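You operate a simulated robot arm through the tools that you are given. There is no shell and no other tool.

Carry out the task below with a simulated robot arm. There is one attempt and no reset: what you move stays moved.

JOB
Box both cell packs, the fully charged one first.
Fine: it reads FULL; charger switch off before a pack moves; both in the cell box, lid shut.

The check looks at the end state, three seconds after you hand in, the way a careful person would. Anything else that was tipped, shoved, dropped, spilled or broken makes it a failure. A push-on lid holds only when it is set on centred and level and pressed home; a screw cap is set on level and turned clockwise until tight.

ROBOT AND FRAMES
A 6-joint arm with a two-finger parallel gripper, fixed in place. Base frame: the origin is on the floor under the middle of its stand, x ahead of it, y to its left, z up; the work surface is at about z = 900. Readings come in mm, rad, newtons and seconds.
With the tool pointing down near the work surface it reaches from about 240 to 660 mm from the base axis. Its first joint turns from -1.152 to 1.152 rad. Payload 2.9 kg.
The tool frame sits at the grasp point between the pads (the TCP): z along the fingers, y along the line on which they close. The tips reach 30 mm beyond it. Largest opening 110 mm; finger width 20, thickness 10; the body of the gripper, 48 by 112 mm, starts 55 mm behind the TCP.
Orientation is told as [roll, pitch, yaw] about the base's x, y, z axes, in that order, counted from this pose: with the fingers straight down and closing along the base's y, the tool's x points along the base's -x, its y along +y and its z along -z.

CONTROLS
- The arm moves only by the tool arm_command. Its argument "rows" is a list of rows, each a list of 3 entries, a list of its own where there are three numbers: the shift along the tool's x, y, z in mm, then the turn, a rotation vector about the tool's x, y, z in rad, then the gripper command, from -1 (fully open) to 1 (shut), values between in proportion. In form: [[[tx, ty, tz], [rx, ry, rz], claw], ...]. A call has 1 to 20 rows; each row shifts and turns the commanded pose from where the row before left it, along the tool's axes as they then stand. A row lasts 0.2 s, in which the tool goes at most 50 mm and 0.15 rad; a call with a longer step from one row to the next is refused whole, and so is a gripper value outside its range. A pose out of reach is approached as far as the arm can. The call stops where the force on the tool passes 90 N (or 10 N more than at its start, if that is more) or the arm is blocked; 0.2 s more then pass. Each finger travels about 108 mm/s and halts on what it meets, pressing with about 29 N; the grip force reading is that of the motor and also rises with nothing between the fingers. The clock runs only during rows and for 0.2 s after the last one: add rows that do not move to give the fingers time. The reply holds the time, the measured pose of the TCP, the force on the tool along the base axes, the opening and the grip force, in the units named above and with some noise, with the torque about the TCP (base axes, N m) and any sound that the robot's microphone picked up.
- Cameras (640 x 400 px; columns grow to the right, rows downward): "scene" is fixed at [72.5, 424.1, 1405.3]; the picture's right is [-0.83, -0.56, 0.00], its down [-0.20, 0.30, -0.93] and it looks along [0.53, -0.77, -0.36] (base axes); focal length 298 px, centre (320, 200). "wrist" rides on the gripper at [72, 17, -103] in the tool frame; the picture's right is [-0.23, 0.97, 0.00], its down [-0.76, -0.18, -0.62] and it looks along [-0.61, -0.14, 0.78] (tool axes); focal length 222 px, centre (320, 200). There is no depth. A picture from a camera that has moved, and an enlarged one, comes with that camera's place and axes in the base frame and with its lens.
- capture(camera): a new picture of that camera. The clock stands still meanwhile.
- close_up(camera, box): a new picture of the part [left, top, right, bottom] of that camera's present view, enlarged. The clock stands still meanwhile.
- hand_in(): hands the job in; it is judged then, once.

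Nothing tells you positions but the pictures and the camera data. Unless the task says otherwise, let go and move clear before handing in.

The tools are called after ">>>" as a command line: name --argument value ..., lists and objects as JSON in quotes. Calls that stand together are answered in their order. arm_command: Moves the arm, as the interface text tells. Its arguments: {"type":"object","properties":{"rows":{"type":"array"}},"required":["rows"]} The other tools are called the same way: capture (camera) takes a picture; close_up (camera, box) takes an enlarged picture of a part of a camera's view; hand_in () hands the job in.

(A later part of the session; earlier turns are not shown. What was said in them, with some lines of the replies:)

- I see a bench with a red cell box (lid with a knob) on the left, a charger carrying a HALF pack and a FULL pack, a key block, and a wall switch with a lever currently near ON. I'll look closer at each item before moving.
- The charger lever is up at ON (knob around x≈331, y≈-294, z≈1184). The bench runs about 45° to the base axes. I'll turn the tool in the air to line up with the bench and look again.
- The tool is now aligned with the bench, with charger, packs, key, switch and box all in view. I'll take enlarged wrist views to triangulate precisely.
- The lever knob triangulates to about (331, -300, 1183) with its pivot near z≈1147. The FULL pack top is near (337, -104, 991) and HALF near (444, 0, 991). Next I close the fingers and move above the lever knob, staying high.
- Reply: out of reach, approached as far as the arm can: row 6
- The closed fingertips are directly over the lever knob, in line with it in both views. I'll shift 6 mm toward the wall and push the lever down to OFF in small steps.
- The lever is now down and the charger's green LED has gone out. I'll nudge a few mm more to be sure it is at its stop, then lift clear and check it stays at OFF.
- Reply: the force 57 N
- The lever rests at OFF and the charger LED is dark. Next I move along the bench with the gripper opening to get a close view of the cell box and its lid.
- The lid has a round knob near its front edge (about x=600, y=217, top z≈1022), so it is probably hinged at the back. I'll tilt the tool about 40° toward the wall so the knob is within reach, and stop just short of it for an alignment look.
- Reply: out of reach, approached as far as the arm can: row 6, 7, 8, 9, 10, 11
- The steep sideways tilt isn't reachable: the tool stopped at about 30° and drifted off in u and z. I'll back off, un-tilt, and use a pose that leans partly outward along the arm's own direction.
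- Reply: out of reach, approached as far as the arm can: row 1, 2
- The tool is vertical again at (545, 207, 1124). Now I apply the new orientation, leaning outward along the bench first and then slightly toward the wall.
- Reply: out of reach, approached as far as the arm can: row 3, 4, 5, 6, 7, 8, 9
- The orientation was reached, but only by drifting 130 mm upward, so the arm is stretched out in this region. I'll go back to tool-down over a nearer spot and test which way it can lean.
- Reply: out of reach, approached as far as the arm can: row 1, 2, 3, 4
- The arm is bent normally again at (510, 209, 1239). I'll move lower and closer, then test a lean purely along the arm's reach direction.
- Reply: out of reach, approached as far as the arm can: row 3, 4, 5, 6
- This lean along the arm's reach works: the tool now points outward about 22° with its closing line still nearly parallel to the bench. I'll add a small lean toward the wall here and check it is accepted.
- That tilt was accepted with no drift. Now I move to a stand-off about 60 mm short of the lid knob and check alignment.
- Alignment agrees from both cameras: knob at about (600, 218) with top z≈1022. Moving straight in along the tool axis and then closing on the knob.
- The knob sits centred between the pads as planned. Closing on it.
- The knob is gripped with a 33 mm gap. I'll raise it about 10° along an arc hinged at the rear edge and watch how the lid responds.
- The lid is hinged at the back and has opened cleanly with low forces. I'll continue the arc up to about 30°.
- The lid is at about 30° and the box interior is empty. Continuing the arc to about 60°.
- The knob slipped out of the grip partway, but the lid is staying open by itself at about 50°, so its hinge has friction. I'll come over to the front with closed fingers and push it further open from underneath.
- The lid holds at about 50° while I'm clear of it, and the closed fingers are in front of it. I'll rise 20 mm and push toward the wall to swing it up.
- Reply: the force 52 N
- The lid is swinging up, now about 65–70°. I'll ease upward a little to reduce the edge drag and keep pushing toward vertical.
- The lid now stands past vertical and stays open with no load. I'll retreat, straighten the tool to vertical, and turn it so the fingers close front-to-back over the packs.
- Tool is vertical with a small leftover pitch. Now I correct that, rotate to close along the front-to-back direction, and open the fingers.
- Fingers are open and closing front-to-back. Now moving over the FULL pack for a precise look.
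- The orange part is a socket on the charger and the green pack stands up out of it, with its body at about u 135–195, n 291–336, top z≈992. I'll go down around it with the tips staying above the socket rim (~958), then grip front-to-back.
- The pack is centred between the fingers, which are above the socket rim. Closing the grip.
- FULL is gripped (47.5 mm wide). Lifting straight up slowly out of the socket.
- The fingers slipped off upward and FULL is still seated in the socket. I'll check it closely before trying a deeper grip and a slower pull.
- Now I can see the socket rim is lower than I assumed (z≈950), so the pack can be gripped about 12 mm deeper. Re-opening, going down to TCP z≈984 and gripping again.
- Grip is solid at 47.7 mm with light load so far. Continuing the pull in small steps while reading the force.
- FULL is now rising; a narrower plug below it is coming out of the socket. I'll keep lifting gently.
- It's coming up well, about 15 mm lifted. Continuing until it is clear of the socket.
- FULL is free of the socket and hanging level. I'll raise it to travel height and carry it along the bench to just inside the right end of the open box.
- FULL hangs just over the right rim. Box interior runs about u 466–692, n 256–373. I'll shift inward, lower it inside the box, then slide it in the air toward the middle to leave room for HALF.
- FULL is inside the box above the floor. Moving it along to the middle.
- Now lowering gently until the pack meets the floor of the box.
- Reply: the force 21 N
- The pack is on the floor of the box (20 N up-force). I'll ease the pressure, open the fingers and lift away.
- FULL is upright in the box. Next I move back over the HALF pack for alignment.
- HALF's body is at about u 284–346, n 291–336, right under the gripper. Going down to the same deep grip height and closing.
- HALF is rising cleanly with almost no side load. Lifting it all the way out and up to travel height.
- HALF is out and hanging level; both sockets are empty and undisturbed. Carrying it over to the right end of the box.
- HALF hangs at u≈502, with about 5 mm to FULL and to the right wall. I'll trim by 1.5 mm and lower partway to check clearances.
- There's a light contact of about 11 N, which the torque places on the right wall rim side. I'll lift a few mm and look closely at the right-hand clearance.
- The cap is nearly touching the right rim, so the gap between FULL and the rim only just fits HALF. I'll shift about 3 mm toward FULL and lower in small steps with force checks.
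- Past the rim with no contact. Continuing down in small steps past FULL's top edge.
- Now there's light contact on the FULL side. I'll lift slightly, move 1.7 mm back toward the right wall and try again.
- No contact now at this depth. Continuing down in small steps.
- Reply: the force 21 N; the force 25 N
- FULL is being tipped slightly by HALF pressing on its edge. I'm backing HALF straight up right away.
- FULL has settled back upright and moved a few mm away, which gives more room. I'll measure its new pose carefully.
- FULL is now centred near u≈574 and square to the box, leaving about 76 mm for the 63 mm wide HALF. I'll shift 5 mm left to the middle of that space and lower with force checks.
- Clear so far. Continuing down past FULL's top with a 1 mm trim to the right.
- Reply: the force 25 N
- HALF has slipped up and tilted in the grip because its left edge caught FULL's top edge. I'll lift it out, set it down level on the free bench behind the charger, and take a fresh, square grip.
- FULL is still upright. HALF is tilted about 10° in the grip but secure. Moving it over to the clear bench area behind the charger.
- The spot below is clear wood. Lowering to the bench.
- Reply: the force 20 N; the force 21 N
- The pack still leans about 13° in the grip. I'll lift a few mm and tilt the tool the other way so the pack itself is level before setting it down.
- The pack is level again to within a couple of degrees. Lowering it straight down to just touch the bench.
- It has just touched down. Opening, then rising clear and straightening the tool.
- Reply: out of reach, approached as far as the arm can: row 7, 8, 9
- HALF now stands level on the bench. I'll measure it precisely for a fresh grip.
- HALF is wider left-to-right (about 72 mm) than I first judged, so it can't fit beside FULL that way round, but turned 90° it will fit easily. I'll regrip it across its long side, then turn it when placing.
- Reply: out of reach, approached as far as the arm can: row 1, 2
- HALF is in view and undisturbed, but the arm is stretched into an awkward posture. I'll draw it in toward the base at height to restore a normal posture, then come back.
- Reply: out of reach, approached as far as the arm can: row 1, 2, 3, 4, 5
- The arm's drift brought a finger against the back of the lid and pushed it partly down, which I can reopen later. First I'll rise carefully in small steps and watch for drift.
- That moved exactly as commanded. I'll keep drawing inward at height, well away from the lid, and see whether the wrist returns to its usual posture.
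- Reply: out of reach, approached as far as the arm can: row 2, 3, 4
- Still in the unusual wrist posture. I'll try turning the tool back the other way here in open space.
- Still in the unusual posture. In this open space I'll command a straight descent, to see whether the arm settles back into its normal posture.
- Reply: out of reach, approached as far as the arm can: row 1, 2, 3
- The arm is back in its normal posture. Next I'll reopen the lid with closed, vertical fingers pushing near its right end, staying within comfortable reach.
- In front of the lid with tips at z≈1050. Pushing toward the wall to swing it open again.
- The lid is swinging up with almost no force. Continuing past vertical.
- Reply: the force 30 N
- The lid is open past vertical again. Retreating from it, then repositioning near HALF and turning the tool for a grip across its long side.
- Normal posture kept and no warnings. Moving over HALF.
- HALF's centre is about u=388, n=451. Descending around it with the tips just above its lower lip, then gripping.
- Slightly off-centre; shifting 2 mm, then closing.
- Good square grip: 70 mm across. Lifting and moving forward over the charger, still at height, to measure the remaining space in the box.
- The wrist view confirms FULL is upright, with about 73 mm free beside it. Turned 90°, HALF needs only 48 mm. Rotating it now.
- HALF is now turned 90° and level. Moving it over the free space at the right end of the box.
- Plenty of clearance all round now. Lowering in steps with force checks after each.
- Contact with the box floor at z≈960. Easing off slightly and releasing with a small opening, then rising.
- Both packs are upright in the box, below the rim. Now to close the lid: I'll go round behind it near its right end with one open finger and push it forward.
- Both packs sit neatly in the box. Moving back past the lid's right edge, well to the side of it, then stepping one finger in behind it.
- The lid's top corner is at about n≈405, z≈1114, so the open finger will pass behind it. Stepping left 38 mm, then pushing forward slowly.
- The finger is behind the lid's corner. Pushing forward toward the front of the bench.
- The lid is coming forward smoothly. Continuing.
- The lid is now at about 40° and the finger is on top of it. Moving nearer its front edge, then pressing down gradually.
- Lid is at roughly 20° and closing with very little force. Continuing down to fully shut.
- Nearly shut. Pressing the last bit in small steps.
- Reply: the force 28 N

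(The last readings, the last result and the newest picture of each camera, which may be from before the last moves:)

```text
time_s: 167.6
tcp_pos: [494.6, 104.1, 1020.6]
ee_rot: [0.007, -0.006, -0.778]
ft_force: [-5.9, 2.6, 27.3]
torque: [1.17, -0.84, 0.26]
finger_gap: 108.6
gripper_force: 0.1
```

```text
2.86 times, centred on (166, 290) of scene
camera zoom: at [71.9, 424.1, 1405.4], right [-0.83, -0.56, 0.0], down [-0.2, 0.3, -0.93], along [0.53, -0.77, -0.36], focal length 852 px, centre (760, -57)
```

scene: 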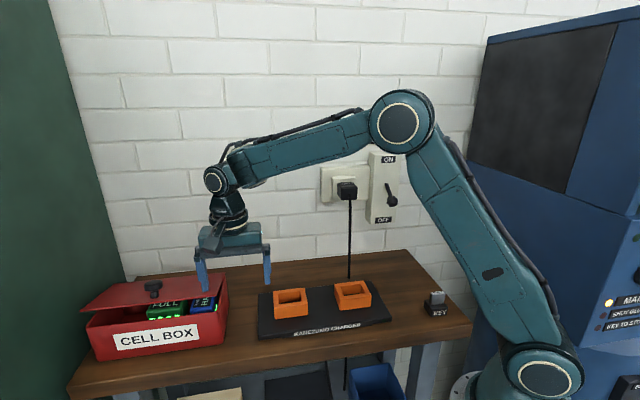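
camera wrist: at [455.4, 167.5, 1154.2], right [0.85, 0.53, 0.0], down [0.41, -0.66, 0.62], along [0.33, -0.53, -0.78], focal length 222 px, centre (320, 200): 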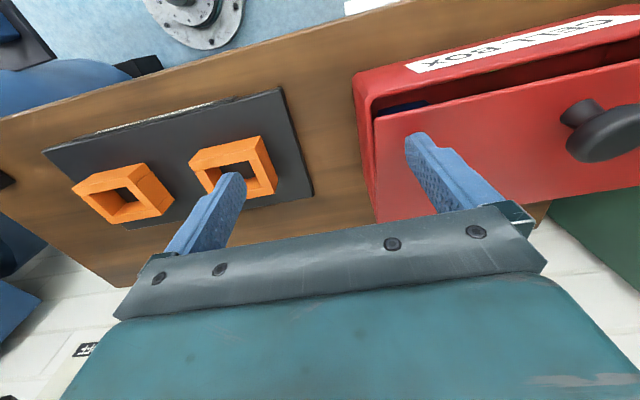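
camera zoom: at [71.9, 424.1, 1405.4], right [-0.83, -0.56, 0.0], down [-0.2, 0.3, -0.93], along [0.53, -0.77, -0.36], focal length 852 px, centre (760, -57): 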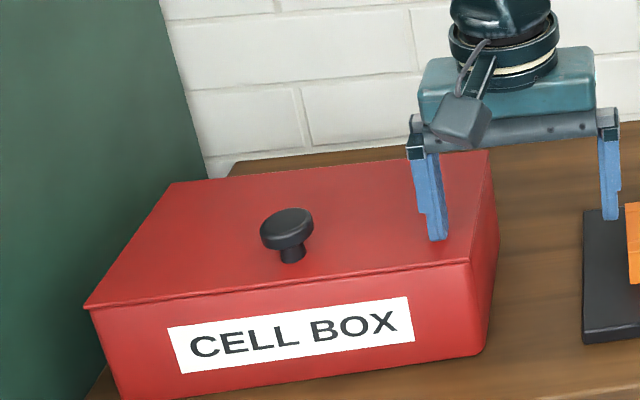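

The lid is down flush. One slightly firmer press, then I lift clear and compare with its original closed look.

>>> arm_command --rows '[[[0, 0, 2], [0, 0, 0], -1], [[0, 0, 0], [0, 0, 0], -1]]'

>>> arm_command --rows '[[[0, 0, -8], [0, 0, 0], -1], [[0, 0, -20], [0, 0, 0], -1], [[0, 0, -30], [0, 0, 0], -1], [[10, -20, -30], [0, 0, 0], -1], [[10, -30, -20], [0, 0, 0], -1], [[0, -30, -10], [0, 0, 0], -1], [[0, 0, 0], [0, 0, 0], -1]]'

>>> close_up --camera "scene" --box '[60, 240, 260, 365]'

>>> capture --camera "scene"

>>> capture --camera "wrist"

```text
time_s: 168.2
tcp_pos: [494.6, 104.3, 1018.5]
ee_rot: [0.008, -0.008, -0.78]
ft_force: [-8.3, 4.6, 39.2]
torque: [1.72, -1.25, 0.31]
finger_gap: 108.3
gripper_force: 0.0
```

```text
time_s: 169.8
tcp_pos: [423.8, 60.5, 1134.4]
ee_rot: [0.002, -0.002, -0.781]
ft_force: [0.8, 0.1, 0.6]
torque: [-0.07, -0.02, -0.03]
finger_gap: 109.9
gripper_force: 0.0
```

```text
3.20 times, centred on (160, 302) of scene
camera zoom: at [72.5, 424.1, 1405.3], right [-0.83, -0.56, 0.0], down [-0.2, 0.3, -0.93], along [0.53, -0.77, -0.36], focal length 954 px, centre (832, -128)
```

zoom: 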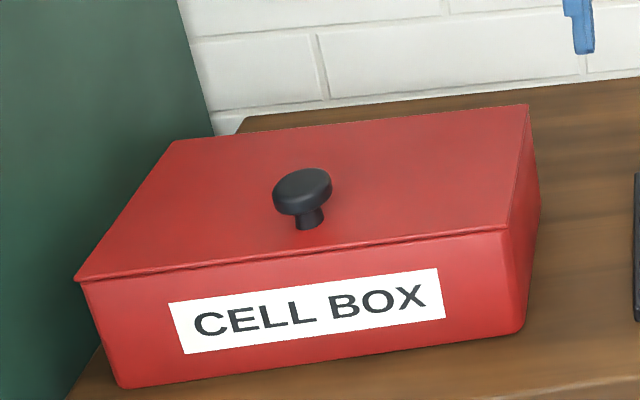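

```text
taken
```

scene: 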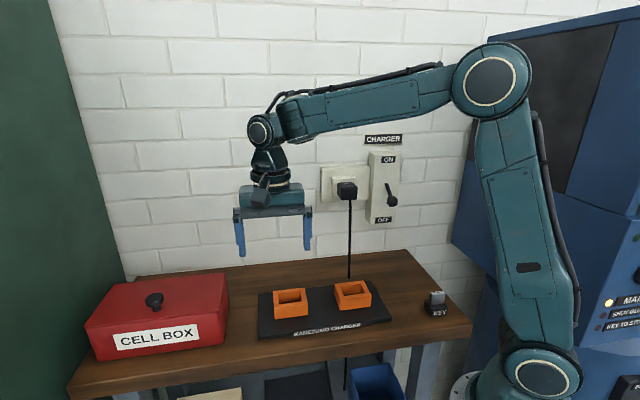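

```text
taken
camera wrist: at [384.3, 124.7, 1236.7], right [0.85, 0.53, 0.0], down [0.41, -0.66, 0.62], along [0.33, -0.53, -0.78], focal length 222 px, centre (320, 200)
```

wrist: 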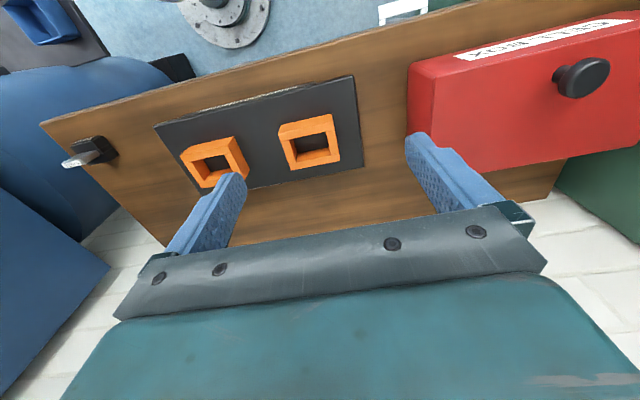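

The lid is shut and the box image matches its original closed state. A last check on the charger, switch and key before handing in.

>>> close_up --camera "scene" --box '[250, 250, 410, 350]'

>>> close_up --camera "scene" --box '[310, 130, 430, 230]'

>>> close_up --camera "scene" --box '[400, 270, 640, 400]'

```text
4.00 times, centred on (330, 300) of scene
camera zoom: at [72.5, 424.1, 1405.3], right [-0.83, -0.56, 0.0], down [-0.2, 0.3, -0.93], along [0.53, -0.77, -0.36], focal length 1193 px, centre (280, -200)
```

zoom: 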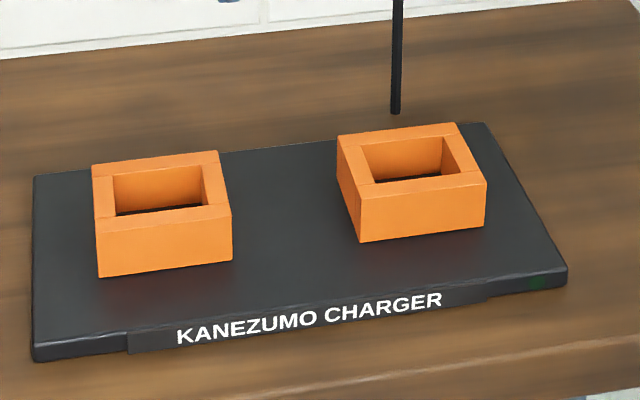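

```text
4.00 times, centred on (370, 180) of scene
camera zoom: at [72.5, 424.1, 1405.3], right [-0.83, -0.56, 0.0], down [-0.2, 0.3, -0.93], along [0.53, -0.77, -0.36], focal length 1193 px, centre (120, 280)
```

zoom: 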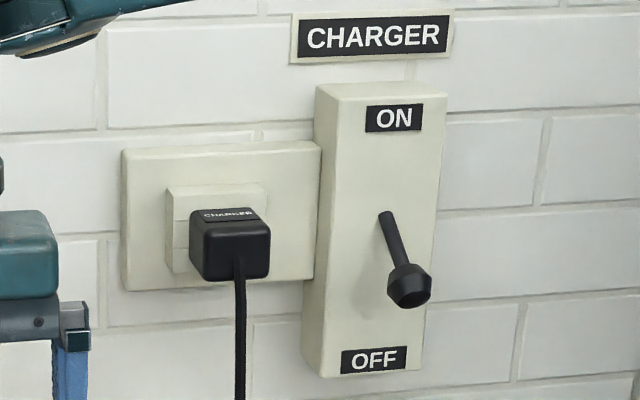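

```text
2.67 times, centred on (520, 335) of scene
camera zoom: at [72.5, 424.1, 1405.3], right [-0.83, -0.56, 0.0], down [-0.2, 0.3, -0.93], along [0.53, -0.77, -0.36], focal length 795 px, centre (-213, -160)
```

zoom: 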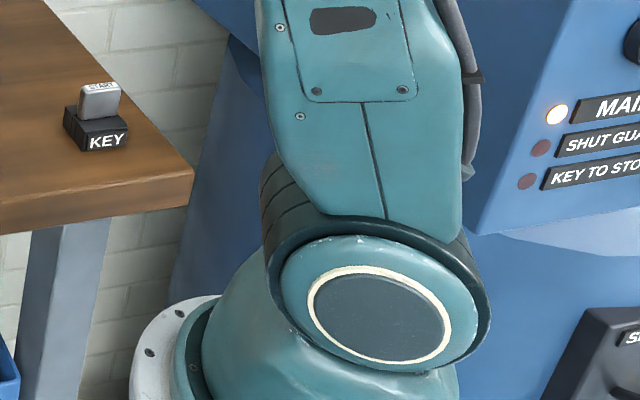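

Everything checks out: the charger hasn't moved and its LED is dark, the switch is at OFF, and the key is untouched. FULL went into the box first, then HALF, the lid is shut and the arm is clear. Handing in.

>>> hand_in

```text
The job is handed in.
```

Both packs are in the cell box with the lid shut, and the job is handed in. I haven't seen the result of the check.

- **Switch:** I moved the charger switch to OFF before touching either pack, and the charger's light went out. It was still at OFF at the end.
- **Order:** FULL went in first and its label read FULL. HALF followed.
- **In the box:** The last time I could see inside, both packs stood upright below the rim. HALF is turned 90° because it was too wide to fit beside FULL the other way.
- **Lid:** It is hinged at the back. I pressed it down flush, and it matched its original closed look in the final picture.
- **Everything else:** The charger and key look unmoved in the final pictures, and the arm is clear of the box.

A few things went wrong along the way:

- **FULL:** My first grip slipped off it. Later, my first try at lowering HALF tipped it slightly, but it settled back upright.
- **HALF:** A second try made it tilt in the grip, so I set it on the bench behind the charger and picked it up again.
- **Lid:** The gripper bumped it partly closed once, and I reopened it.
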